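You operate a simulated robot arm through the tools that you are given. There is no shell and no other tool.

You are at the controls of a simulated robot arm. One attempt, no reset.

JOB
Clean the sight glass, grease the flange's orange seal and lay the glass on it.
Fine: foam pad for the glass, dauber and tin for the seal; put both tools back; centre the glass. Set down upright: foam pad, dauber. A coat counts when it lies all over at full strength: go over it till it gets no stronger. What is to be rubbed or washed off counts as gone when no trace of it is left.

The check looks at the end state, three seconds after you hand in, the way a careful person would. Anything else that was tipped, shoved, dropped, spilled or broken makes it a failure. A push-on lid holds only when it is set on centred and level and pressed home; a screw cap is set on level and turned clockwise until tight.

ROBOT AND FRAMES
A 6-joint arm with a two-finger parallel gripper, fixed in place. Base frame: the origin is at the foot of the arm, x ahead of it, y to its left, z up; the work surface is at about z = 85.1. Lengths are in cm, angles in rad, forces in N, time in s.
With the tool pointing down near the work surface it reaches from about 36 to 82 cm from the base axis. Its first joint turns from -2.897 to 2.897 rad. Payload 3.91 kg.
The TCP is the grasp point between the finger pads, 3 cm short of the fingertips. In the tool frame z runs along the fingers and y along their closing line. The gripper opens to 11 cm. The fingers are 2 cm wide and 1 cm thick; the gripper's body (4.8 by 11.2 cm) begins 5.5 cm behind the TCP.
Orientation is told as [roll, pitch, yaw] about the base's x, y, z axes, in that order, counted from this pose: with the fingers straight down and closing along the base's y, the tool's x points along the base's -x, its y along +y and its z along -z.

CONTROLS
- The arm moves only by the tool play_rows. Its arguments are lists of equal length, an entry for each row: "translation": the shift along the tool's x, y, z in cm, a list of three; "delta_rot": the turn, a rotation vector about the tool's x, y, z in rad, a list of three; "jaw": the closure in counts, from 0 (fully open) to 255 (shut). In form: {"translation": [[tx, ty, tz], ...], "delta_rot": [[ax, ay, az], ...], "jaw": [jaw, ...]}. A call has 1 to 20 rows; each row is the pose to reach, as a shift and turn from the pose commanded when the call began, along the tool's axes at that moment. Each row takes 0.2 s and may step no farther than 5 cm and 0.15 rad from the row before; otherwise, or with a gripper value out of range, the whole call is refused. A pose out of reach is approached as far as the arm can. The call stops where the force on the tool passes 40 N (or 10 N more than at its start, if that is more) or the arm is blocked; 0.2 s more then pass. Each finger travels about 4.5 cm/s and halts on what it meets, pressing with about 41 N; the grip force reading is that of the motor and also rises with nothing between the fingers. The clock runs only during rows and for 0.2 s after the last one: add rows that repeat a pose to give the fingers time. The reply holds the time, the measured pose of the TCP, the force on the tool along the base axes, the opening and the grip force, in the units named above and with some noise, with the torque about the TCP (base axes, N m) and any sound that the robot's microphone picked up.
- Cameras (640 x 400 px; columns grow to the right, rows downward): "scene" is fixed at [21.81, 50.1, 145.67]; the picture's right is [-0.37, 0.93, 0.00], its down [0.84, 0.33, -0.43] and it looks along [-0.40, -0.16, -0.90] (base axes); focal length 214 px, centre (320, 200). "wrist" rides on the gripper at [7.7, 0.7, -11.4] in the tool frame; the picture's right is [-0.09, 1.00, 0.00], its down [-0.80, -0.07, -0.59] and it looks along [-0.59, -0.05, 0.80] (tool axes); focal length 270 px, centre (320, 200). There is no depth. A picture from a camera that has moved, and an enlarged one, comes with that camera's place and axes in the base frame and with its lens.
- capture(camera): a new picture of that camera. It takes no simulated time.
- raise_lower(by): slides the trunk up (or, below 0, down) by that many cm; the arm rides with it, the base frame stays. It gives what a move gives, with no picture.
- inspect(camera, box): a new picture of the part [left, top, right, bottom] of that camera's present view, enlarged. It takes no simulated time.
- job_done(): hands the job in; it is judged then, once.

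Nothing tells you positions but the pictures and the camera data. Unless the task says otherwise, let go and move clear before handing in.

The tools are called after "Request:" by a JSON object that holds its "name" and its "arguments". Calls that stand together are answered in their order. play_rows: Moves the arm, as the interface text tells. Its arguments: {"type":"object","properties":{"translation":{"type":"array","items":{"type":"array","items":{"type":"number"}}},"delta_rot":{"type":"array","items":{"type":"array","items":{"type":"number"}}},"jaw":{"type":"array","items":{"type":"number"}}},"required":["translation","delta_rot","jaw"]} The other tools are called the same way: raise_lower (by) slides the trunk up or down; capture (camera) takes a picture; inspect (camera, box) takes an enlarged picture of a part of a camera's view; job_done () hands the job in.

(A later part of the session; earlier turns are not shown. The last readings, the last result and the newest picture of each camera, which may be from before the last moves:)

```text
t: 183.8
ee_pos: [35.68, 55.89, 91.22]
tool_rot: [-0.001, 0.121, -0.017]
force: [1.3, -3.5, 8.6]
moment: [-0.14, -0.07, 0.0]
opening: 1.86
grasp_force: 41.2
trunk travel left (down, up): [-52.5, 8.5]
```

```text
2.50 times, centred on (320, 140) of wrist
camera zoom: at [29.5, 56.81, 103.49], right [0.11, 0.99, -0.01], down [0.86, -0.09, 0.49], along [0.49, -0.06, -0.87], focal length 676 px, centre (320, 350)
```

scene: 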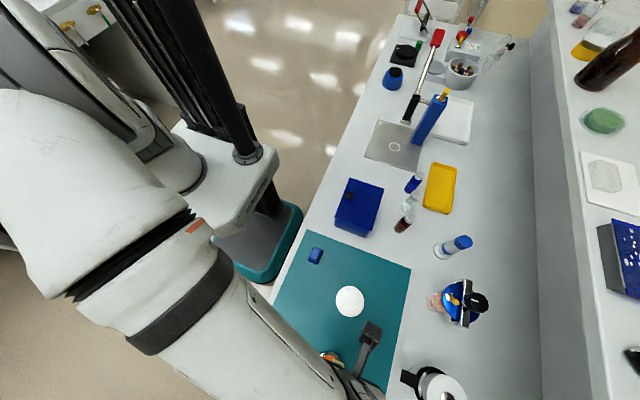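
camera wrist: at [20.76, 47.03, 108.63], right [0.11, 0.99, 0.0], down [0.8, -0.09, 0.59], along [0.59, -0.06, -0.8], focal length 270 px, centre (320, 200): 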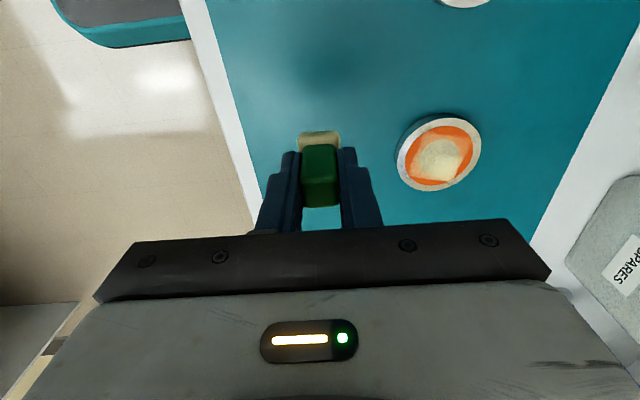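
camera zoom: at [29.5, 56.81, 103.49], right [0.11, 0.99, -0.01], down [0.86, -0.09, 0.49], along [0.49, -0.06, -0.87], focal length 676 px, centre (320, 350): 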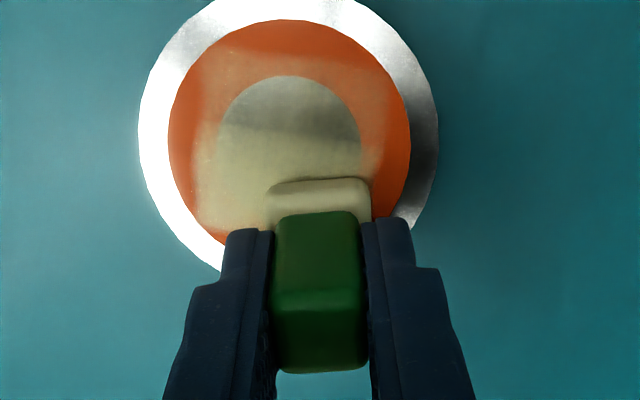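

Request:
{"name": "play_rows", "arguments": {"translation": [[0, 0, -0.6], [0, 0, -2], [-3, 0, -3.5], [-5.5, 0, -3.5], [-5.5, 0, -3.5]], "delta_rot": [[0, 0, 0], [0, 0, 0], [0, 0, 0], [0, 0, 0], [0, 0, 0]], "jaw": [255, 255, 255, 255, 255]}}

Request:
{"name": "inspect", "arguments": {"camera": "wrist", "box": [240, 0, 440, 150]}}

Request:
{"name": "inspect", "arguments": {"camera": "scene", "box": [300, 345, 360, 400]}}

```text
t: 185.0
ee_pos: [41.53, 56.03, 94.0]
tool_rot: [-0.001, 0.121, -0.018]
force: [0.2, 0.2, 0.1]
moment: [0.02, 0.0, -0.01]
opening: 1.88
grasp_force: 41.3
trunk travel left (down, up): [-52.5, 8.5]
```

```text
2.67 times, centred on (340, 75) of wrist
camera zoom: at [35.39, 56.82, 106.33], right [0.1, 0.99, -0.01], down [0.87, -0.09, 0.49], along [0.49, -0.06, -0.87], focal length 721 px, centre (267, 533)
```

zoom: 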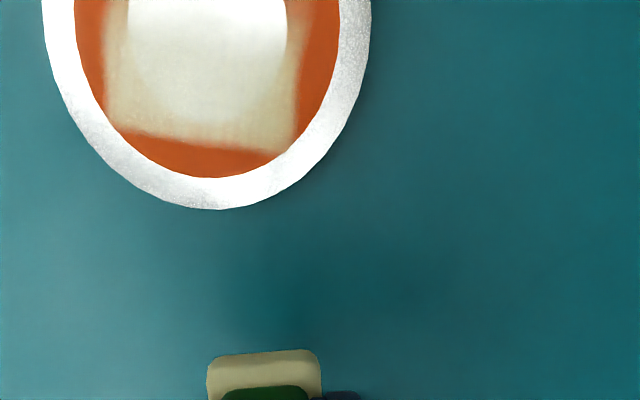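

```text
7.27 times, centred on (330, 372) of scene
camera zoom: at [21.81, 50.1, 145.67], right [-0.37, 0.93, 0.0], down [0.84, 0.33, -0.43], along [-0.4, -0.16, -0.9], focal length 1560 px, centre (247, -1054)
```

zoom: 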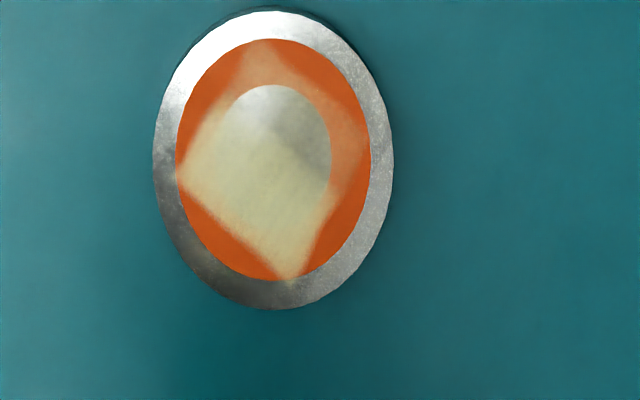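

I now see it: all grease stays within a fixed square patch (about 4.2 cm, inscribed in the ring's outer circle), which must be the seal's coat area; the far half is already strong, the near half pale. I'll level the tool and work the near half of that square.

Request:
{"name": "play_rows", "arguments": {"translation": [[0, 0, -0.5], [0, 0, -1], [0, 0, -1]], "delta_rot": [[0, -0.08, 0], [0, -0.121, 0], [0, -0.121, 0]], "jaw": [255, 255, 255]}}

Request:
{"name": "play_rows", "arguments": {"translation": [[3, -0.1, 0], [6, -0.2, 0], [9, -0.25, 0], [9, -0.25, 2], [9, -0.25, 3], [9, -0.25, 3]], "delta_rot": [[0, 0, 0], [0, 0, 0], [0, 0, 0], [0, 0, 0], [0, 0, 0], [0, 0, 0]], "jaw": [255, 255, 255, 255, 255, 255]}}

Request:
{"name": "inspect", "arguments": {"camera": "wrist", "box": [200, 60, 440, 220]}}

```text
t: 185.8
ee_pos: [41.57, 56.1, 94.96]
tool_rot: [-0.001, -0.003, -0.016]
force: [-0.9, -1.1, -0.3]
moment: [-0.01, -0.03, 0.0]
opening: 1.88
grasp_force: 41.0
trunk travel left (down, up): [-52.5, 8.5]
```

```text
t: 187.2
ee_pos: [32.64, 55.77, 92.09]
tool_rot: [0.001, -0.002, -0.018]
force: [0.2, 0.5, 0.4]
moment: [0.01, -0.01, -0.01]
opening: 1.86
grasp_force: 40.6
trunk travel left (down, up): [-52.5, 8.5]
```

```text
2.50 times, centred on (320, 140) of wrist
camera zoom: at [25.01, 56.63, 103.6], right [0.11, 0.99, 0.0], down [0.8, -0.09, 0.6], along [0.59, -0.06, -0.8], focal length 676 px, centre (320, 350)
```

zoom: 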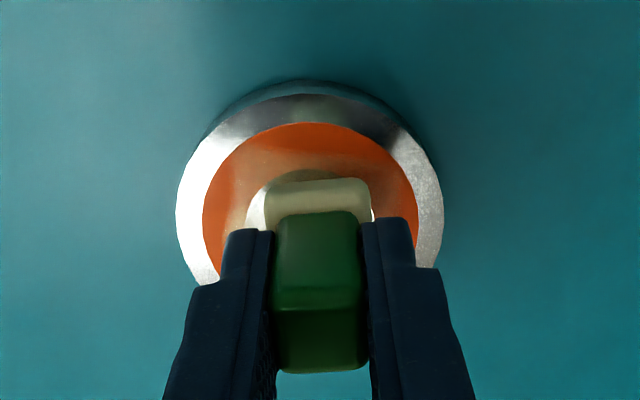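

Positioned over the near half of the patch. Lower and scan with fast strokes.

Request:
{"name": "play_rows", "arguments": {"translation": [[0.2, 0, 0.4], [0.2, 0, 0.75], [0.2, 0.5, 0.82], [0.2, -0.5, 0.86], [0.2, 0.5, 0.89], [0.2, -0.5, 0.92], [0.3, 0.5, 0.95], [0.3, -0.5, 0.98], [0.3, 0.5, 1.0], [0.3, -0.5, 1.02], [0.4, 0.5, 1.04], [0.4, -0.5, 1.06], [0.4, 0.5, 1.08], [0.4, -0.5, 1.1], [0.2, 0.5, 1.1], [0.2, -0.5, 1.1], [0.2, 0.5, 1.1], [0.2, 0, 1.1]], "delta_rot": [[0, 0, 0], [0, 0, 0], [0, 0, 0], [0, 0, 0], [0, 0, 0], [0, 0, 0], [0, 0, 0], [0, 0, 0], [0, 0, 0], [0, 0, 0], [0, 0, 0], [0, 0, 0], [0, 0, 0], [0, 0, 0], [0, 0, 0], [0, 0, 0], [0, 0, 0], [0, 0, 0]], "jaw": [255, 255, 255, 255, 255, 255, 255, 255, 255, 255, 255, 255, 255, 255, 255, 255, 255, 255]}}

Request:
{"name": "inspect", "arguments": {"camera": "wrist", "box": [200, 60, 440, 220]}}

```text
t: 190.8
ee_pos: [32.51, 55.98, 91.02]
tool_rot: [0.001, -0.003, -0.016]
force: [-0.4, -0.8, 18.0]
moment: [-0.02, 0.04, 0.01]
opening: 1.87
grasp_force: 41.3
trunk travel left (down, up): [-52.5, 8.5]
stopped in row 18: the force on the tool passed its limit at 43 N (the readings are from after the stop); the commanded pose is now the measured one
```

```text
2.50 times, centred on (320, 140) of wrist
camera zoom: at [24.74, 56.8, 102.48], right [0.11, 0.99, 0.0], down [0.8, -0.09, 0.6], along [0.59, -0.06, -0.8], focal length 676 px, centre (320, 350)
```

zoom: 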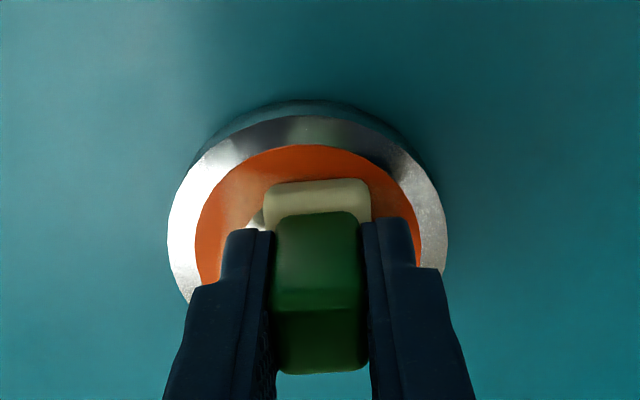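

It got too deep at the end (force stop, no harm). Lift and look at the patch.

Request:
{"name": "play_rows", "arguments": {"translation": [[0, 0, -0.5], [0, 0, -2], [1, -3, -4], [1, -7, -5], [1, -10, -5], [1, -10, -5]], "delta_rot": [[0, 0, 0], [0, 0, 0], [0, 0, 0], [0, 0, 0], [0, 0, 0], [0, 0, 0]], "jaw": [255, 255, 255, 255, 255, 255]}}

Request:
{"name": "inspect", "arguments": {"camera": "wrist", "box": [370, 70, 500, 180]}}

Request:
{"name": "inspect", "arguments": {"camera": "scene", "box": [300, 345, 360, 400]}}

```text
t: 192.2
ee_pos: [31.28, 46.03, 95.74]
tool_rot: [-0.003, 0.001, -0.017]
force: [1.1, 0.6, -0.5]
moment: [0.01, 0.02, -0.02]
opening: 1.85
grasp_force: 40.9
trunk travel left (down, up): [-52.5, 8.5]
```

```text
3.64 times, centred on (435, 125) of wrist
camera zoom: at [23.56, 46.81, 107.22], right [0.11, 0.99, 0.0], down [0.8, -0.08, 0.59], along [0.59, -0.07, -0.8], focal length 983 px, centre (-98, 473)
```

zoom: 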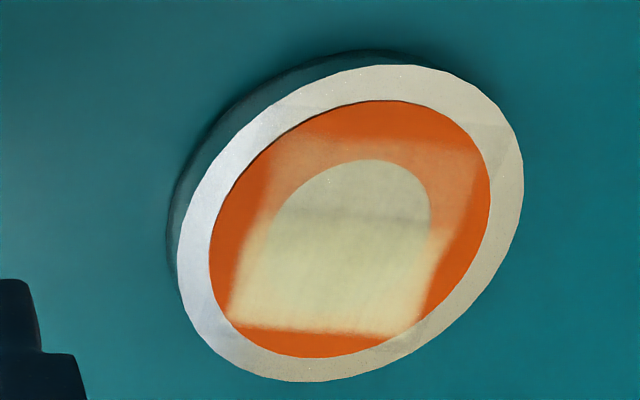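

```text
7.27 times, centred on (330, 372) of scene
camera zoom: at [21.81, 50.1, 145.67], right [-0.37, 0.93, 0.0], down [0.84, 0.33, -0.43], along [-0.4, -0.16, -0.9], focal length 1560 px, centre (247, -1054)
```

zoom: 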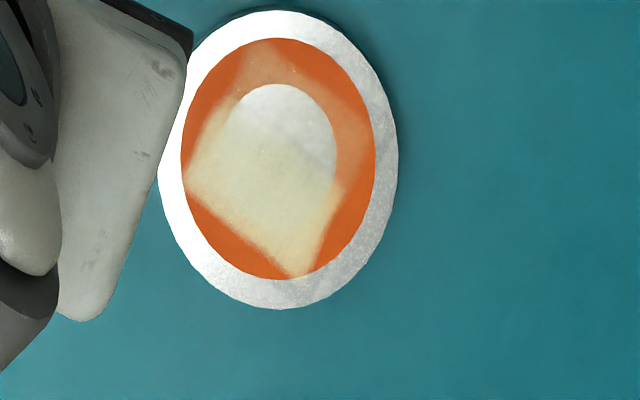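

The near half didn't change, so the dauber has probably run dry again after coating the far half. I'll re-dip and then do the near half.

Request:
{"name": "play_rows", "arguments": {"translation": [[0, 2, -1.5], [-3.5, 4.5, -1.5], [-7, 7, -1.5], [-11, 9.2, -1.5], [-14.5, 11.4, -1.5], [-14.5, 11.4, 1.5], [-14.5, 11.4, 3.5], [-14.5, 11.4, 3.5]], "delta_rot": [[0, 0, 0], [0, 0, 0], [0, 0, 0], [0, 0, 0], [0, 0, 0], [0, 0, 0], [0, 0, 0], [0, 0, 0]], "jaw": [255, 255, 255, 255, 255, 255, 255, 255]}}

Request:
{"name": "inspect", "arguments": {"camera": "wrist", "box": [240, 60, 400, 220]}}

```text
t: 194.0
ee_pos: [46.14, 56.97, 92.09]
tool_rot: [-0.005, 0.0, -0.017]
force: [0.2, -0.1, -0.4]
moment: [0.0, 0.0, 0.01]
opening: 1.88
grasp_force: 41.1
trunk travel left (down, up): [-52.5, 8.5]
```

```text
2.50 times, centred on (320, 140) of wrist
camera zoom: at [38.47, 57.97, 103.62], right [0.11, 0.99, 0.0], down [0.8, -0.08, 0.59], along [0.59, -0.07, -0.8], focal length 676 px, centre (320, 350)
```

zoom: 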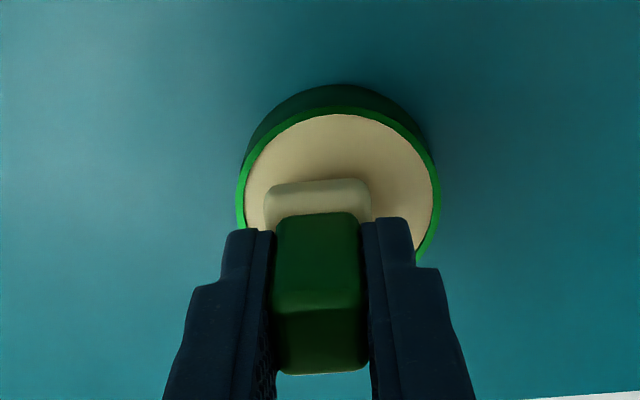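

Request:
{"name": "play_rows", "arguments": {"translation": [[0.25, 0.45, 0.2], [0.25, 0.45, 0.4], [0.25, 0.45, 0.52], [0.25, 0.45, 0.56], [0.25, 0.45, 0.6], [0.25, 0.45, 0.6]], "delta_rot": [[0, 0, 0], [0, 0, 0], [0, 0, 0], [0, 0, 0], [0, 0, 0], [0, 0, 0]], "jaw": [255, 255, 255, 255, 255, 255]}}

```text
t: 195.4
ee_pos: [45.82, 57.72, 91.67]
tool_rot: [-0.003, 0.0, -0.018]
force: [-0.2, 0.4, 0.4]
moment: [-0.01, 0.02, 0.0]
opening: 1.85
grasp_force: 41.2
trunk travel left (down, up): [-52.5, 8.5]
```

Request:
{"name": "play_rows", "arguments": {"translation": [[0, 0, 0.06], [0, 0, 0.1], [0, 0, 0.12], [0, 0, 0.12], [0, 0, 0.14], [0, 0, 0.14], [0, 0, 0.16], [0, 0, 0.16], [0, 0, 0.16]], "delta_rot": [[0, 0, 0], [0, 0, 0.15], [0, 0, 0.3], [0, 0, 0.15], [0, 0, 0], [0, 0, -0.15], [0, 0, -0.3], [0, 0, -0.15], [0, 0, 0]], "jaw": [255, 255, 255, 255, 255, 255, 255, 255, 255]}}

```text
t: 197.4
ee_pos: [45.68, 57.57, 91.53]
tool_rot: [-0.005, 0.0, -0.02]
force: [-2.1, 0.9, 8.7]
moment: [0.03, 0.04, 0.04]
opening: 1.85
grasp_force: 41.0
trunk travel left (down, up): [-52.5, 8.5]
```

Loaded again (8.7 N press). Now back to the near half of the patch.

Request:
{"name": "play_rows", "arguments": {"translation": [[0, 0, -2], [0, 0, -4.5], [4, -0.7, -4.5], [8, -1.4, -4.5], [12, -2, -4.5], [13.3, -2.1, -3], [13.3, -2.1, -1], [13.3, -2.1, -0.6], [13.3, -2.1, -0.6]], "delta_rot": [[0, 0, 0], [0, 0, 0], [0, 0, 0], [0, 0, 0], [0, 0, 0], [0, 0, 0], [0, 0, 0], [0, 0, 0], [0, 0, 0]], "jaw": [255, 255, 255, 255, 255, 255, 255, 255, 255]}}

Request:
{"name": "inspect", "arguments": {"camera": "wrist", "box": [200, 60, 440, 220]}}

```text
t: 199.4
ee_pos: [32.37, 55.63, 91.89]
tool_rot: [-0.004, 0.0, -0.017]
force: [-0.2, 0.0, 0.2]
moment: [0.04, 0.01, -0.02]
opening: 1.87
grasp_force: 41.4
trunk travel left (down, up): [-52.5, 8.5]
```

```text
2.50 times, centred on (320, 140) of wrist
camera zoom: at [24.67, 56.52, 103.41], right [0.11, 0.99, 0.0], down [0.8, -0.08, 0.59], along [0.59, -0.07, -0.8], focal length 676 px, centre (320, 350)
```

zoom: 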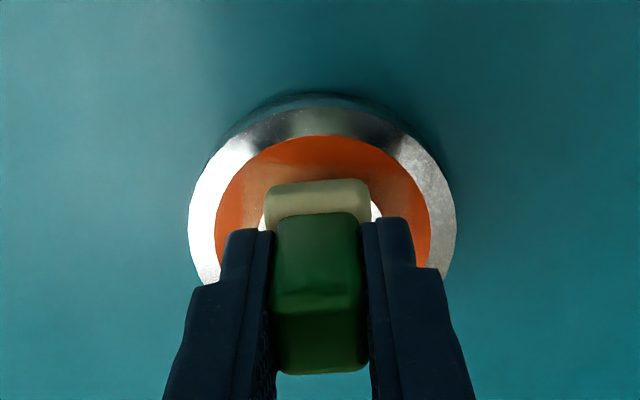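

Lower gently: start strokes just above contact and deepen slowly by ~0.015 cm per row.

Request:
{"name": "play_rows", "arguments": {"translation": [[0, 0, 0.3], [0, 0, 0.55], [0, 0.4, 0.6], [0, -0.4, 0.62], [0, 0.4, 0.64], [0, -0.4, 0.66], [0, 0.4, 0.67], [0, -0.4, 0.68], [0, 0.4, 0.69], [0, -0.4, 0.7], [0, 0.4, 0.71], [0, -0.4, 0.72], [0, 0.4, 0.73], [0, -0.4, 0.74], [0, 0.4, 0.75], [0, -0.4, 0.76], [0, 0.4, 0.76], [0, 0, 0.76]], "delta_rot": [[0, 0, 0], [0, 0, 0], [0, 0, 0], [0, 0, 0], [0, 0, 0], [0, 0, 0], [0, 0, 0], [0, 0, 0], [0, 0, 0], [0, 0, 0], [0, 0, 0], [0, 0, 0], [0, 0, 0], [0, 0, 0], [0, 0, 0], [0, 0, 0], [0, 0, 0], [0, 0, 0]], "jaw": [255, 255, 255, 255, 255, 255, 255, 255, 255, 255, 255, 255, 255, 255, 255, 255, 255, 255]}}

Request:
{"name": "inspect", "arguments": {"camera": "wrist", "box": [200, 60, 440, 220]}}

```text
t: 203.2
ee_pos: [32.46, 55.75, 91.28]
tool_rot: [-0.003, 0.0, -0.017]
force: [0.5, 0.1, -0.9]
moment: [-0.03, 0.02, 0.0]
opening: 1.86
grasp_force: 41.2
trunk travel left (down, up): [-52.5, 8.5]
```

```text
2.50 times, centred on (320, 140) of wrist
camera zoom: at [24.76, 56.68, 102.8], right [0.11, 0.99, 0.0], down [0.8, -0.08, 0.59], along [0.59, -0.07, -0.8], focal length 676 px, centre (320, 350)
```

zoom: 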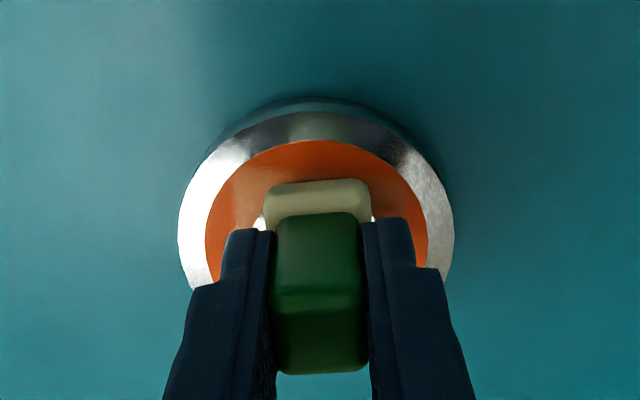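

No contact yet (91.28). Continue scanning deeper.

Request:
{"name": "play_rows", "arguments": {"translation": [[0, 0.4, 0.03], [0, -0.4, 0.05], [0, 0.4, 0.07], [0, -0.4, 0.08], [0, 0.4, 0.09], [0, -0.4, 0.1], [0, 0.4, 0.11], [0, -0.4, 0.12], [0, 0.4, 0.13], [0, -0.4, 0.14], [0, 0.4, 0.15], [0, -0.4, 0.16], [0, 0.4, 0.17], [0, -0.4, 0.17], [0, 0.4, 0.17], [0, 0, 0.17]], "delta_rot": [[0, 0, 0], [0, 0, 0], [0, 0, 0], [0, 0, 0], [0, 0, 0], [0, 0, 0], [0, 0, 0], [0, 0, 0], [0, 0, 0], [0, 0, 0], [0, 0, 0], [0, 0, 0], [0, 0, 0], [0, 0, 0], [0, 0, 0], [0, 0, 0]], "jaw": [255, 255, 255, 255, 255, 255, 255, 255, 255, 255, 255, 255, 255, 255, 255, 255]}}

Request:
{"name": "inspect", "arguments": {"camera": "wrist", "box": [200, 60, 440, 220]}}

```text
t: 206.6
ee_pos: [32.44, 55.66, 91.03]
tool_rot: [-0.005, -0.001, -0.018]
force: [-0.1, -1.1, 1.3]
moment: [0.0, 0.0, -0.06]
opening: 1.87
grasp_force: 41.0
trunk travel left (down, up): [-52.5, 8.5]
```

```text
2.50 times, centred on (320, 140) of wrist
camera zoom: at [24.77, 56.59, 102.53], right [0.11, 0.99, 0.0], down [0.8, -0.08, 0.59], along [0.59, -0.07, -0.8], focal length 676 px, centre (320, 350)
```

zoom: 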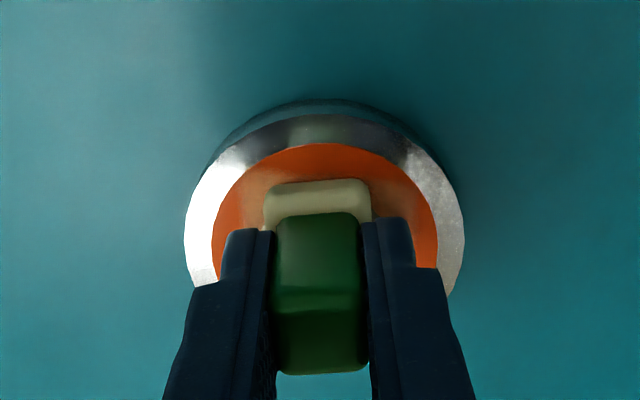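

Just touching now (1.3 N at 91.03). Continue with strokes from here.

Request:
{"name": "play_rows", "arguments": {"translation": [[0, 0.4, 0.01], [0, -0.4, 0.02], [0, 0.4, 0.02], [0, -0.4, 0.03], [0, 0.4, 0.03], [0, -0.4, 0.04], [0, 0.4, 0.04], [0, -0.4, 0.05], [0.3, 0.4, 0.05], [0.3, -0.4, 0.06], [0.3, 0.4, 0.06], [0.3, -0.4, 0.07], [0.6, 0.4, 0.07], [0.6, -0.4, 0.07], [0.6, 0.4, 0.07], [0.6, -0.4, 0.07], [0.3, 0.4, 0.07], [0, -0.4, 0.07], [0, 0, 0.07]], "delta_rot": [[0, 0, 0], [0, 0, 0], [0, 0, 0], [0, 0, 0], [0, 0, 0], [0, 0, 0], [0, 0, 0], [0, 0, 0], [0, 0, 0], [0, 0, 0], [0, 0, 0], [0, 0, 0], [0, 0, 0], [0, 0, 0], [0, 0, 0], [0, 0, 0], [0, 0, 0], [0, 0, 0], [0, 0, 0]], "jaw": [255, 255, 255, 255, 255, 255, 255, 255, 255, 255, 255, 255, 255, 255, 255, 255, 255, 255, 255]}}

Request:
{"name": "inspect", "arguments": {"camera": "wrist", "box": [200, 60, 440, 220]}}

```text
t: 210.6
ee_pos: [32.44, 55.77, 90.98]
tool_rot: [-0.005, -0.001, -0.017]
force: [-0.2, -0.2, -0.1]
moment: [-0.02, 0.0, -0.01]
opening: 1.84
grasp_force: 41.1
trunk travel left (down, up): [-52.5, 8.5]
```

```text
2.50 times, centred on (320, 140) of wrist
camera zoom: at [24.71, 56.61, 102.59], right [0.11, 0.99, 0.0], down [0.8, -0.08, 0.59], along [0.59, -0.07, -0.8], focal length 676 px, centre (320, 350)
```

zoom: 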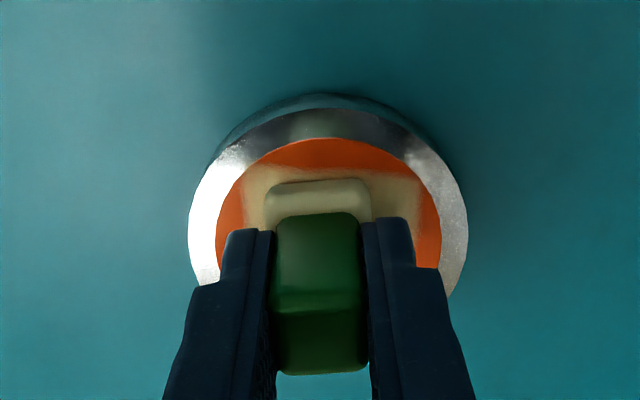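

Excellent: with the light touch the near half filled in strongly, bounded by the same square patch. Lift and inspect.

Request:
{"name": "play_rows", "arguments": {"translation": [[0, 0, -0.5], [0, 0, -2], [1, -3, -4], [1, -7, -5], [1, -10, -5], [1, -10, -5]], "delta_rot": [[0, 0, 0], [0, 0, 0], [0, 0, 0], [0, 0, 0], [0, 0, 0], [0, 0, 0]], "jaw": [255, 255, 255, 255, 255, 255]}}

Request:
{"name": "inspect", "arguments": {"camera": "wrist", "box": [380, 85, 490, 185]}}

Request:
{"name": "inspect", "arguments": {"camera": "scene", "box": [300, 345, 360, 400]}}

```text
t: 212.0
ee_pos: [30.95, 45.88, 95.94]
tool_rot: [-0.003, 0.0, -0.017]
force: [0.0, 0.4, -0.2]
moment: [-0.02, 0.02, 0.01]
opening: 1.83
grasp_force: 41.0
trunk travel left (down, up): [-52.5, 8.5]
```

```text
4.00 times, centred on (435, 135) of wrist
camera zoom: at [23.3, 46.79, 107.44], right [0.11, 0.99, 0.0], down [0.8, -0.08, 0.59], along [0.59, -0.07, -0.8], focal length 1081 px, centre (-140, 460)
```

zoom: 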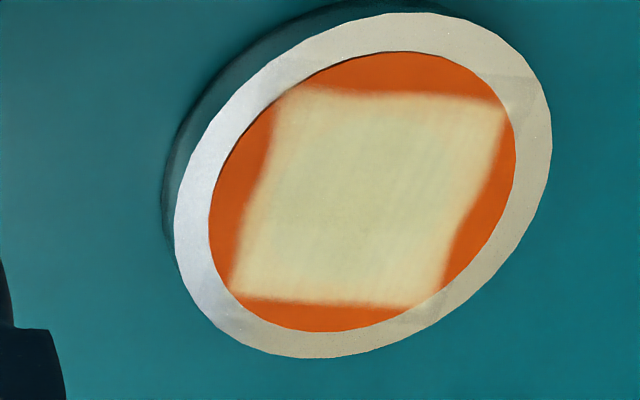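

```text
7.27 times, centred on (330, 372) of scene
camera zoom: at [21.81, 50.1, 145.67], right [-0.37, 0.93, 0.0], down [0.84, 0.33, -0.43], along [-0.4, -0.16, -0.9], focal length 1560 px, centre (247, -1054)
```

zoom: 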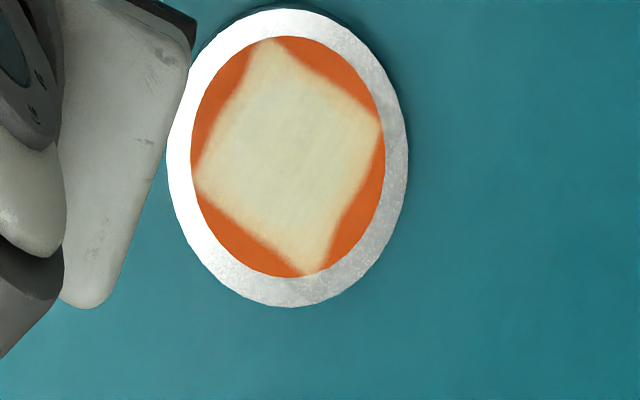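

The whole square patch is now creamy. To be sure it is at full strength everywhere (edges have slight dents), I'll re-dip and go over it again.

Request:
{"name": "play_rows", "arguments": {"translation": [[0, 2, -1.5], [-3.5, 4.5, -1.5], [-7, 7, -1.5], [-11, 9.4, -1.5], [-14.7, 11.8, -1.5], [-14.7, 11.8, 1.5], [-14.7, 11.8, 3.7], [-14.7, 11.8, 3.9], [-14.7, 11.8, 3.9]], "delta_rot": [[0, 0, 0], [0, 0, 0], [0, 0, 0], [0, 0, 0], [0, 0, 0], [0, 0, 0], [0, 0, 0], [0, 0, 0], [0, 0, 0]], "jaw": [255, 255, 255, 255, 255, 255, 255, 255, 255]}}

Request:
{"name": "inspect", "arguments": {"camera": "wrist", "box": [240, 60, 400, 220]}}

```text
t: 214.0
ee_pos: [46.17, 57.33, 92.31]
tool_rot: [-0.003, 0.002, -0.018]
force: [0.4, -0.2, -0.4]
moment: [-0.06, -0.01, -0.01]
opening: 1.84
grasp_force: 41.7
trunk travel left (down, up): [-52.5, 8.5]
```

```text
2.50 times, centred on (320, 140) of wrist
camera zoom: at [38.5, 58.26, 103.7], right [0.11, 0.99, 0.0], down [0.8, -0.08, 0.59], along [0.59, -0.07, -0.8], focal length 676 px, centre (320, 350)
```

zoom: 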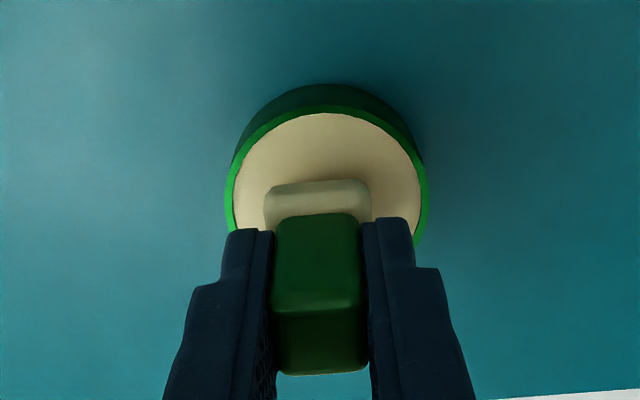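

The felt looks dry (grey) again. Dip with a gradual press.

Request:
{"name": "play_rows", "arguments": {"translation": [[0.25, 0.2, 0.3], [0.25, 0.2, 0.6], [0.25, 0.2, 0.75], [0.25, 0.2, 0.8], [0.25, 0.2, 0.84], [0.25, 0.2, 0.87], [0.25, 0.2, 0.9], [0.25, 0.2, 0.93], [0.25, 0.2, 0.93]], "delta_rot": [[0, 0, 0], [0, 0, 0], [0, 0, 0.1], [0, 0, 0.2], [0, 0, 0.1], [0, 0, 0], [0, 0, -0.1], [0, 0, 0], [0, 0, 0]], "jaw": [255, 255, 255, 255, 255, 255, 255, 255, 255]}}

```text
t: 216.0
ee_pos: [46.0, 57.2, 91.49]
tool_rot: [0.002, -0.005, -0.019]
force: [1.5, 2.0, 23.2]
moment: [0.1, -0.03, -0.03]
opening: 1.85
grasp_force: 41.0
trunk travel left (down, up): [-52.5, 8.5]
```

Fully loaded. Now return, turning the dauber by -0.3 rad to align with the patch, to the middle of its near strip.

Request:
{"name": "play_rows", "arguments": {"translation": [[0, 0, -2], [0, 0, -4.5], [4, -0.4, -4.5], [8, -0.8, -4.5], [12, -1.1, -4.5], [13.65, -1.15, -3], [13.65, -1.15, -1], [13.65, -1.15, -0.5], [13.65, -1.15, -0.5]], "delta_rot": [[0, 0, 0], [0, 0, 0.1], [0, 0, 0.2], [0, 0, 0.285], [0, 0, 0.285], [0, 0, 0.285], [0, 0, 0.285], [0, 0, 0.285], [0, 0, 0.285]], "jaw": [255, 255, 255, 255, 255, 255, 255, 255, 255]}}

Request:
{"name": "inspect", "arguments": {"camera": "wrist", "box": [200, 60, 440, 220]}}

```text
t: 218.0
ee_pos: [32.21, 56.64, 91.64]
tool_rot: [-0.003, -0.002, -0.303]
force: [-1.2, 0.0, -0.1]
moment: [-0.01, 0.0, -0.01]
opening: 1.86
grasp_force: 41.5
trunk travel left (down, up): [-52.5, 8.5]
```

```text
2.50 times, centred on (320, 140) of wrist
camera zoom: at [25.05, 59.62, 103.04], right [0.38, 0.92, 0.0], down [0.74, -0.3, 0.6], along [0.55, -0.23, -0.8], focal length 676 px, centre (320, 350)
```

zoom: 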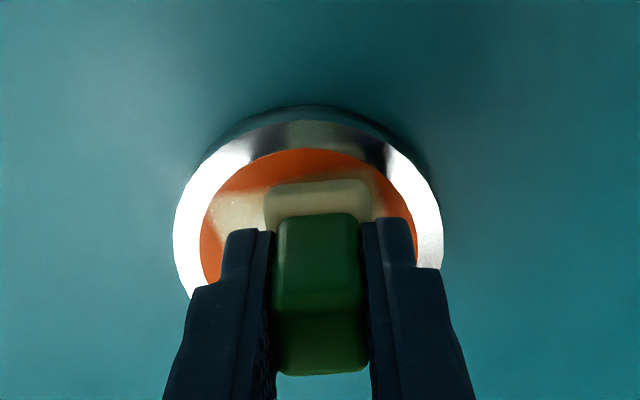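

The patch is rotated about -0.16 rad now. I'll correct the yaw and start light scanning strokes along this near strip.

Request:
{"name": "play_rows", "arguments": {"translation": [[0, -0.3, 0.3], [0, -0.3, 0.5], [0, 0.4, 0.55], [0, -1.0, 0.57], [0, 0.4, 0.59], [0, -1.0, 0.61], [0, 0.4, 0.62], [0, -1.0, 0.63], [0, 0.4, 0.64], [0, -1.0, 0.65], [0, 0.4, 0.66], [0, -1.0, 0.67], [0, 0.4, 0.68], [0, -1.0, 0.69], [0, 0.4, 0.7], [0, -1.0, 0.7], [0, 0.4, 0.7], [0, -0.3, 0.7], [0, -0.3, 0.7]], "delta_rot": [[0, 0, -0.14], [0, 0, -0.14], [0, 0, -0.14], [0, 0, -0.14], [0, 0, -0.14], [0, 0, -0.14], [0, 0, -0.14], [0, 0, -0.14], [0, 0, -0.14], [0, 0, -0.14], [0, 0, -0.14], [0, 0, -0.14], [0, 0, -0.14], [0, 0, -0.14], [0, 0, -0.14], [0, 0, -0.14], [0, 0, -0.14], [0, 0, -0.14], [0, 0, -0.14]], "jaw": [255, 255, 255, 255, 255, 255, 255, 255, 255, 255, 255, 255, 255, 255, 255, 255, 255, 255, 255]}}

Request:
{"name": "inspect", "arguments": {"camera": "wrist", "box": [200, 60, 440, 220]}}

```text
t: 222.0
ee_pos: [32.0, 56.35, 91.01]
tool_rot: [-0.004, 0.0, -0.163]
force: [0.2, 1.7, 7.8]
moment: [0.11, 0.04, -0.05]
opening: 1.85
grasp_force: 40.6
trunk travel left (down, up): [-52.5, 8.5]
```

```text
2.50 times, centred on (320, 140) of wrist
camera zoom: at [24.61, 58.28, 102.48], right [0.25, 0.97, 0.0], down [0.78, -0.2, 0.6], along [0.58, -0.15, -0.8], focal length 676 px, centre (320, 350)
```

zoom: 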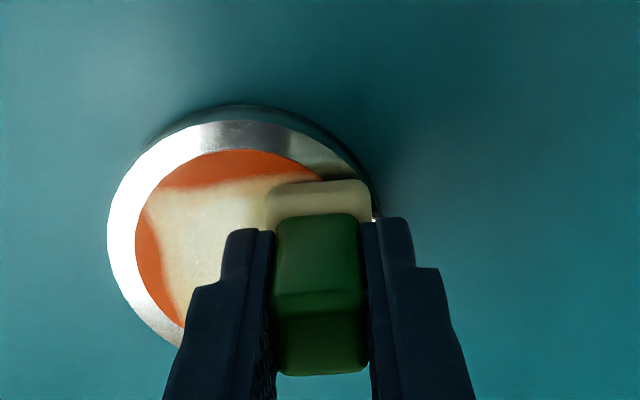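

The flange was dragged toward -y by those longer strokes. I'll lift and re-assess.

Request:
{"name": "play_rows", "arguments": {"translation": [[0, 0, -0.5], [0, 0, -2], [1, 2, -4], [1, 5, -5], [1, 8, -5], [1, 8, -5]], "delta_rot": [[0, 0, 0], [0, 0, 0], [0, 0, 0], [0, 0, 0], [0, 0, 0], [0, 0, 0]], "jaw": [255, 255, 255, 255, 255, 255]}}

Request:
{"name": "capture", "arguments": {"camera": "wrist"}}

Request:
{"name": "inspect", "arguments": {"camera": "scene", "box": [300, 345, 360, 400]}}

```text
t: 223.4
ee_pos: [32.53, 64.2, 95.92]
tool_rot: [-0.003, -0.001, -0.162]
force: [-0.4, 0.7, 0.7]
moment: [-0.03, -0.01, 0.0]
opening: 1.87
grasp_force: 40.7
trunk travel left (down, up): [-52.5, 8.5]
```

```text
taken
camera wrist: at [25.12, 66.26, 107.37], right [0.25, 0.97, 0.0], down [0.78, -0.2, 0.6], along [0.58, -0.15, -0.8], focal length 270 px, centre (320, 200)
```

wrist: 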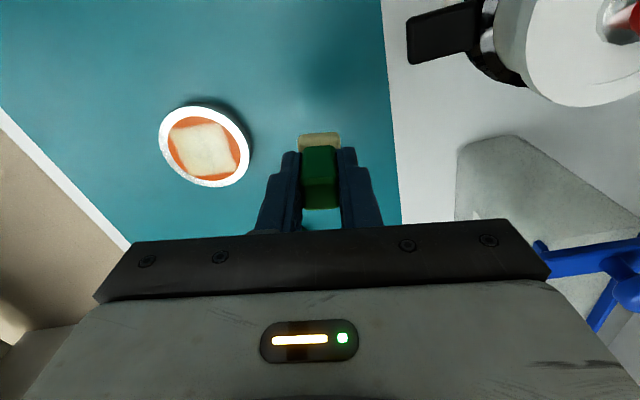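

```text
7.27 times, centred on (330, 372) of scene
camera zoom: at [21.81, 50.1, 145.67], right [-0.37, 0.93, 0.0], down [0.84, 0.33, -0.43], along [-0.4, -0.16, -0.9], focal length 1560 px, centre (247, -1054)
```

zoom: 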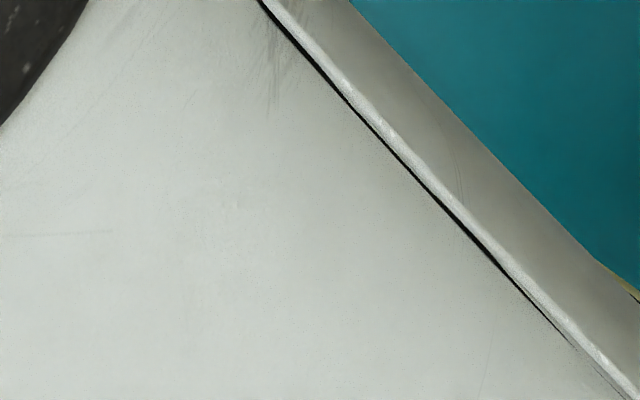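

Request:
{"name": "inspect", "arguments": {"camera": "wrist", "box": [145, 90, 265, 200]}}

```text
3.64 times, centred on (205, 145) of wrist
camera zoom: at [25.12, 66.26, 107.37], right [0.25, 0.97, 0.0], down [0.78, -0.2, 0.6], along [0.58, -0.15, -0.8], focal length 983 px, centre (738, 400)
```

zoom: 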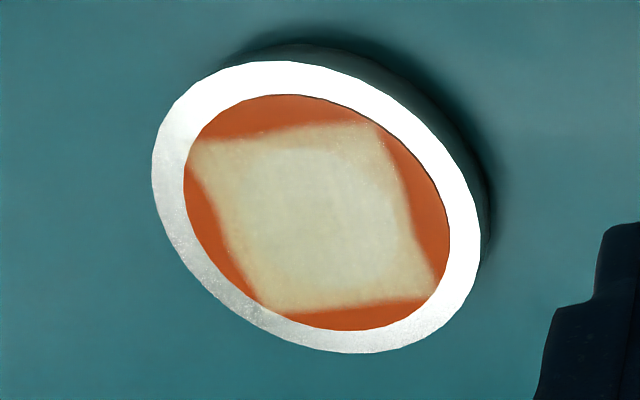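

The patch is all cream but a bit thinner toward one edge, and the flange now sits near (32.45, 54.25). I'll press at its centre and drag it back (it sticks at ~12 N) toward its original (34.0, 56.9).

Request:
{"name": "play_rows", "arguments": {"translation": [[-0.5, -3.5, 0], [-1, -7, 0], [-1.43, -10, 0], [-1.43, -10, 2], [-1.43, -10, 4], [-1.43, -10, 4.3], [-1.43, -10, 4.3]], "delta_rot": [[0, 0, 0], [0, 0, 0], [0, 0, 0], [0, 0, 0], [0, 0, 0], [0, 0, 0], [0, 0, 0]], "jaw": [255, 255, 255, 255, 255, 255, 255]}}

Request:
{"name": "inspect", "arguments": {"camera": "wrist", "box": [200, 60, 440, 220]}}

```text
t: 225.0
ee_pos: [32.49, 54.12, 91.56]
tool_rot: [-0.003, -0.001, -0.162]
force: [-0.1, -0.4, -0.4]
moment: [0.04, 0.01, -0.02]
opening: 1.88
grasp_force: 41.1
trunk travel left (down, up): [-52.5, 8.5]
```

```text
2.50 times, centred on (320, 140) of wrist
camera zoom: at [24.9, 56.12, 103.12], right [0.25, 0.97, 0.0], down [0.78, -0.2, 0.6], along [0.58, -0.15, -0.8], focal length 676 px, centre (320, 350)
```

zoom: 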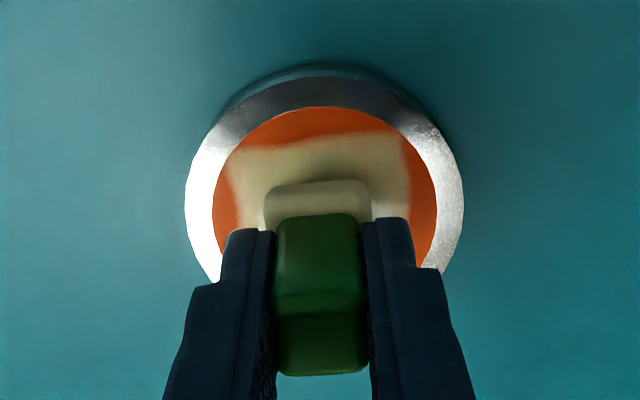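

Request:
{"name": "play_rows", "arguments": {"translation": [[0, 0, 0.3], [0, 0, 0.5], [0, 0, 0.6], [0, 0, 0.65], [0, 0, 0.65]], "delta_rot": [[0, 0, 0], [0, 0, 0], [0, 0, 0], [0, 0, 0], [0, 0, 0]], "jaw": [255, 255, 255, 255, 255]}}

```text
t: 226.2
ee_pos: [32.24, 54.01, 91.0]
tool_rot: [-0.003, 0.0, -0.162]
force: [-0.6, -0.5, -0.2]
moment: [0.0, 0.0, 0.0]
opening: 1.87
grasp_force: 41.3
trunk travel left (down, up): [-52.5, 8.5]
```

Request:
{"name": "play_rows", "arguments": {"translation": [[0, 0, 0.06], [0, 0, 0.1], [0, 0, 0.13], [0, 0, 0.15], [0, 0, 0.15]], "delta_rot": [[0, 0, 0], [0, 0, 0], [0, 0, 0], [0, 0, 0], [0, 0, 0]], "jaw": [255, 255, 255, 255, 255]}}

```text
t: 227.4
ee_pos: [32.26, 54.18, 91.08]
tool_rot: [-0.003, -0.003, -0.161]
force: [-0.2, -2.1, 9.2]
moment: [-0.06, 0.01, -0.02]
opening: 1.85
grasp_force: 41.1
trunk travel left (down, up): [-52.5, 8.5]
```

Now 9 N at the centre. Drag slowly back toward the original place.

Request:
{"name": "play_rows", "arguments": {"translation": [[-0.06, 0.15, 0.03], [-0.19, 0.44, 0.03], [-0.31, 0.73, 0.03], [-0.44, 1.03, 0.03], [-0.56, 1.32, 0.03], [-0.68, 1.62, 0.03], [-0.81, 1.91, 0.03], [-0.93, 2.2, 0.03], [-1.06, 2.5, 0.03], [-1.18, 2.75, 0.03], [-1.2, 2.8, 0.03], [-1.2, 2.8, 0.03]], "delta_rot": [[0, 0, 0], [0, 0, 0], [0, 0, 0], [0, 0, 0], [0, 0, 0], [0, 0, 0], [0, 0, 0], [0, 0, 0], [0, 0, 0], [0, 0, 0], [0, 0, 0], [0, 0, 0]], "jaw": [255, 255, 255, 255, 255, 255, 255, 255, 255, 255, 255, 255]}}

Request:
{"name": "inspect", "arguments": {"camera": "wrist", "box": [200, 60, 440, 220]}}

```text
t: 230.0
ee_pos: [33.95, 56.82, 90.88]
tool_rot: [-0.003, -0.001, -0.162]
force: [-4.0, -2.2, 10.4]
moment: [-0.03, 0.15, -0.02]
opening: 1.84
grasp_force: 41.0
trunk travel left (down, up): [-52.5, 8.5]
```

```text
2.50 times, centred on (320, 140) of wrist
camera zoom: at [26.42, 58.76, 102.45], right [0.25, 0.97, 0.0], down [0.78, -0.2, 0.6], along [0.58, -0.15, -0.8], focal length 676 px, centre (320, 350)
```

zoom: 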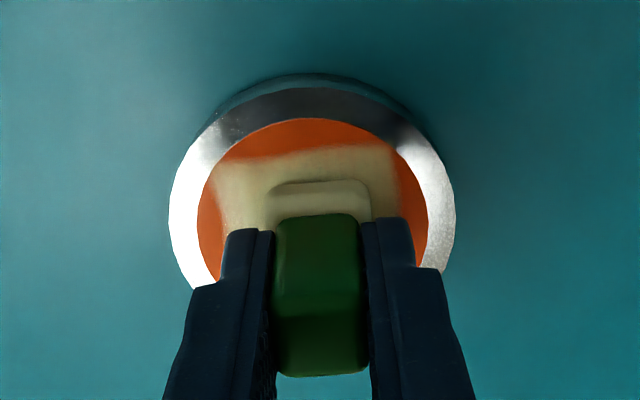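

The flange is back near (34.1, 56.8). Now ease off to a light touch and sweep the near strip of the patch with symmetric strokes.

Request:
{"name": "play_rows", "arguments": {"translation": [[0, 0, -0.12], [0.4, 0, -0.12], [0.9, 0, -0.11], [0.9, 0.5, -0.1], [0.9, 0.9, -0.1], [0.9, 0.4, -0.09], [0.9, -0.1, -0.09], [0.9, -0.6, -0.08], [0.9, -0.9, -0.08], [0.9, -0.4, -0.07], [0.9, 0.1, -0.07], [0.9, 0.6, -0.06], [0.9, 0.9, -0.06], [0.9, 0.4, -0.06], [0.9, -0.1, -0.06], [0.9, -0.6, -0.06], [0.9, -0.9, -0.06], [0.9, -0.4, -0.06], [0.9, 0, -0.06], [0.9, 0, -0.06]], "delta_rot": [[0, 0, 0], [0, 0, 0], [0, 0, 0], [0, 0, 0], [0, 0, 0], [0, 0, 0], [0, 0, 0], [0, 0, 0], [0, 0, 0], [0, 0, 0], [0, 0, 0], [0, 0, 0], [0, 0, 0], [0, 0, 0], [0, 0, 0], [0, 0, 0], [0, 0, 0], [0, 0, 0], [0, 0, 0], [0, 0, 0]], "jaw": [255, 255, 255, 255, 255, 255, 255, 255, 255, 255, 255, 255, 255, 255, 255, 255, 255, 255, 255, 255]}}

Request:
{"name": "inspect", "arguments": {"camera": "wrist", "box": [200, 60, 440, 220]}}

```text
t: 234.2
ee_pos: [32.94, 56.91, 90.94]
tool_rot: [-0.004, -0.001, -0.163]
force: [0.0, -2.0, 3.6]
moment: [-0.06, 0.02, -0.02]
opening: 1.87
grasp_force: 40.9
trunk travel left (down, up): [-52.5, 8.5]
```

```text
2.50 times, centred on (320, 140) of wrist
camera zoom: at [25.49, 58.91, 102.46], right [0.25, 0.97, 0.0], down [0.78, -0.2, 0.6], along [0.58, -0.15, -0.8], focal length 676 px, centre (320, 350)
```

zoom: 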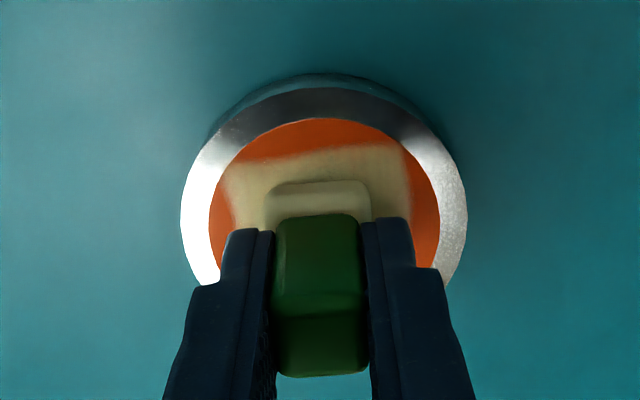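

The flange moved with the dauber again (it sticks even at ~4 N), so only ~1 N touches slip. Let me lift and check the coat's strength now.

Request:
{"name": "play_rows", "arguments": {"translation": [[0, 0, -0.5], [0, 0, -2], [1, -3, -4], [1, -7, -5], [1, -10, -5], [1, -10, -5]], "delta_rot": [[0, 0, 0], [0, 0, 0], [0, 0, 0], [0, 0, 0], [0, 0, 0], [0, 0, 0]], "jaw": [255, 255, 255, 255, 255, 255]}}

Request:
{"name": "inspect", "arguments": {"camera": "wrist", "box": [370, 75, 490, 185]}}

Request:
{"name": "inspect", "arguments": {"camera": "scene", "box": [300, 345, 360, 400]}}

```text
t: 235.6
ee_pos: [30.3, 47.18, 96.17]
tool_rot: [-0.003, 0.001, -0.162]
force: [-0.2, -0.6, -0.3]
moment: [-0.03, 0.05, 0.01]
opening: 1.84
grasp_force: 41.3
trunk travel left (down, up): [-52.5, 8.5]
```

```text
3.64 times, centred on (430, 130) of wrist
camera zoom: at [22.93, 49.23, 107.65], right [0.25, 0.97, 0.0], down [0.78, -0.2, 0.6], along [0.58, -0.15, -0.8], focal length 983 px, centre (-80, 454)
```

zoom: 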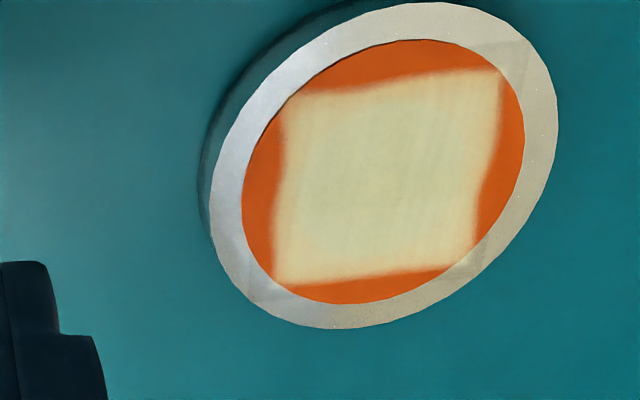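

```text
7.27 times, centred on (330, 372) of scene
camera zoom: at [21.81, 50.1, 145.67], right [-0.37, 0.93, 0.0], down [0.84, 0.33, -0.43], along [-0.4, -0.16, -0.9], focal length 1560 px, centre (247, -1054)
```

zoom: 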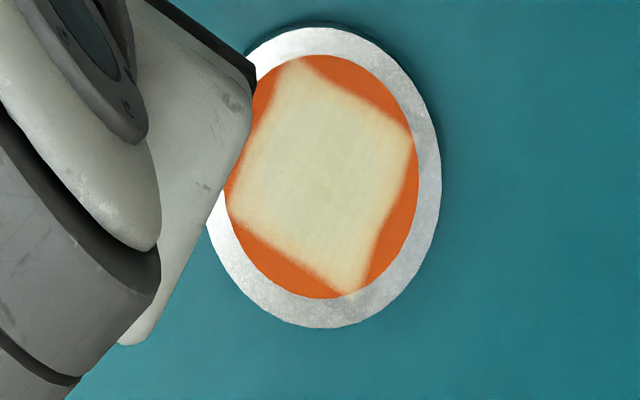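

Request:
{"name": "inspect", "arguments": {"camera": "wrist", "box": [395, 80, 475, 165]}}

Request:
{"name": "inspect", "arguments": {"camera": "scene", "box": [316, 352, 346, 388]}}

```text
4.71 times, centred on (435, 122) of wrist
camera zoom: at [22.93, 49.23, 107.65], right [0.25, 0.97, 0.0], down [0.78, -0.2, 0.6], along [0.58, -0.15, -0.8], focal length 1272 px, centre (-221, 565)
```

zoom: 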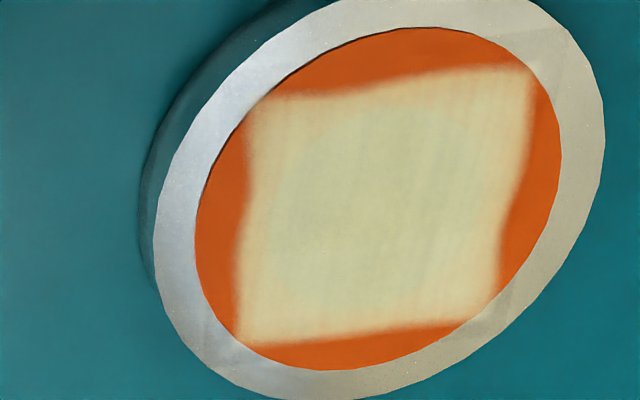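

```text
11.11 times, centred on (331, 370) of scene
camera zoom: at [21.81, 50.1, 145.67], right [-0.37, 0.93, 0.0], down [0.84, 0.33, -0.43], along [-0.4, -0.16, -0.9], focal length 2383 px, centre (198, -1689)
```

zoom: 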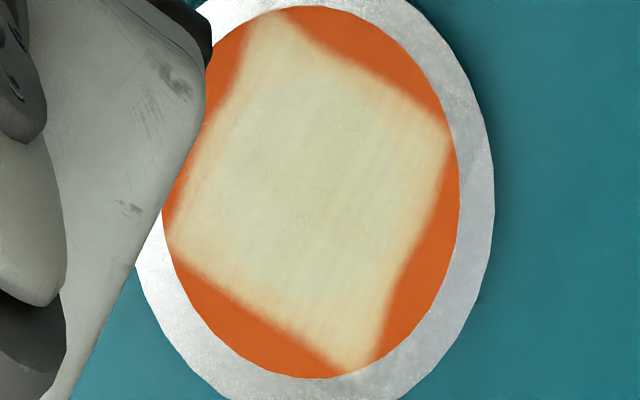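

The patch is nearly a full, uniform square; only the middles of its two side edges look slightly dented. I'll do light touches there, starting with the -y side.

Request:
{"name": "play_rows", "arguments": {"translation": [[-0.5, 3, 0], [-1, 6, 0], [-1.42, 8.46, 0.5], [-1.42, 8.46, 3], [-1.42, 8.46, 4.4], [-1.42, 8.46, 4.6], [-1.42, 8.46, 4.6]], "delta_rot": [[0, 0, 0], [0, 0, 0], [0, 0, 0], [0, 0, 0], [0, 0, 0], [0, 0, 0], [0, 0, 0]], "jaw": [255, 255, 255, 255, 255, 255, 255]}}

Request:
{"name": "inspect", "arguments": {"camera": "wrist", "box": [200, 60, 440, 220]}}

```text
t: 237.2
ee_pos: [33.11, 55.37, 91.23]
tool_rot: [-0.003, -0.001, -0.163]
force: [0.1, 0.2, 0.0]
moment: [-0.01, 0.01, -0.03]
opening: 1.84
grasp_force: 40.9
trunk travel left (down, up): [-52.5, 8.5]
```

```text
2.50 times, centred on (320, 140) of wrist
camera zoom: at [25.65, 57.37, 102.73], right [0.25, 0.97, 0.0], down [0.78, -0.2, 0.6], along [0.58, -0.15, -0.8], focal length 676 px, centre (320, 350)
```

zoom: 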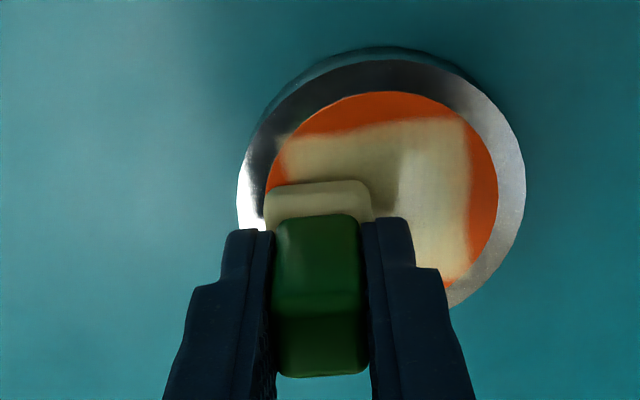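

Now touch down lightly with short fast strokes.

Request:
{"name": "play_rows", "arguments": {"translation": [[0.3, 0, 0.1], [-0.3, 0, 0.14], [0.3, 0, 0.16], [-0.3, 0, 0.18], [0.3, 0, 0.19], [-0.3, 0, 0.2], [0.3, 0, 0.21], [-0.3, 0, 0.22], [0.3, 0, 0.23], [-0.3, 0, 0.24], [0.3, 0, 0.25], [-0.3, 0, 0.26], [0.3, 0, 0.27], [-0.3, 0, 0.28], [0.3, 0, 0.28], [-0.3, 0, 0.28], [0, 0, 0.28]], "delta_rot": [[0, 0, 0], [0, 0, 0], [0, 0, 0], [0, 0, 0], [0, 0, 0], [0, 0, 0], [0, 0, 0], [0, 0, 0], [0, 0, 0], [0, 0, 0], [0, 0, 0], [0, 0, 0], [0, 0, 0], [0, 0, 0], [0, 0, 0], [0, 0, 0], [0, 0, 0]], "jaw": [255, 255, 255, 255, 255, 255, 255, 255, 255, 255, 255, 255, 255, 255, 255, 255, 255]}}

Request:
{"name": "inspect", "arguments": {"camera": "wrist", "box": [200, 60, 440, 220]}}

```text
t: 240.8
ee_pos: [33.14, 55.33, 91.07]
tool_rot: [-0.002, 0.002, -0.163]
force: [0.0, -0.2, 0.3]
moment: [0.01, 0.01, 0.02]
opening: 1.87
grasp_force: 40.2
trunk travel left (down, up): [-52.5, 8.5]
```

```text
2.50 times, centred on (320, 140) of wrist
camera zoom: at [25.67, 57.39, 102.55], right [0.25, 0.97, 0.0], down [0.78, -0.2, 0.6], along [0.58, -0.15, -0.8], focal length 676 px, centre (320, 350)
```

zoom: 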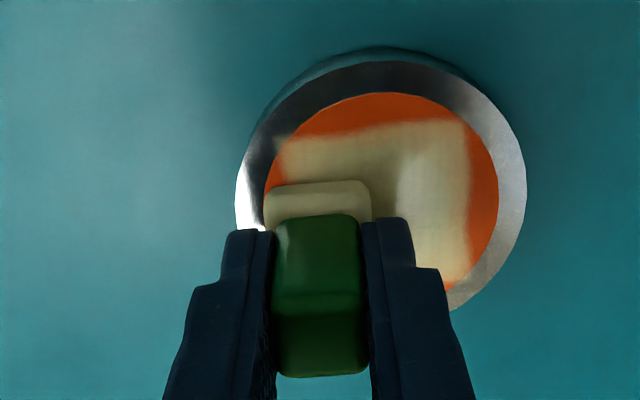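

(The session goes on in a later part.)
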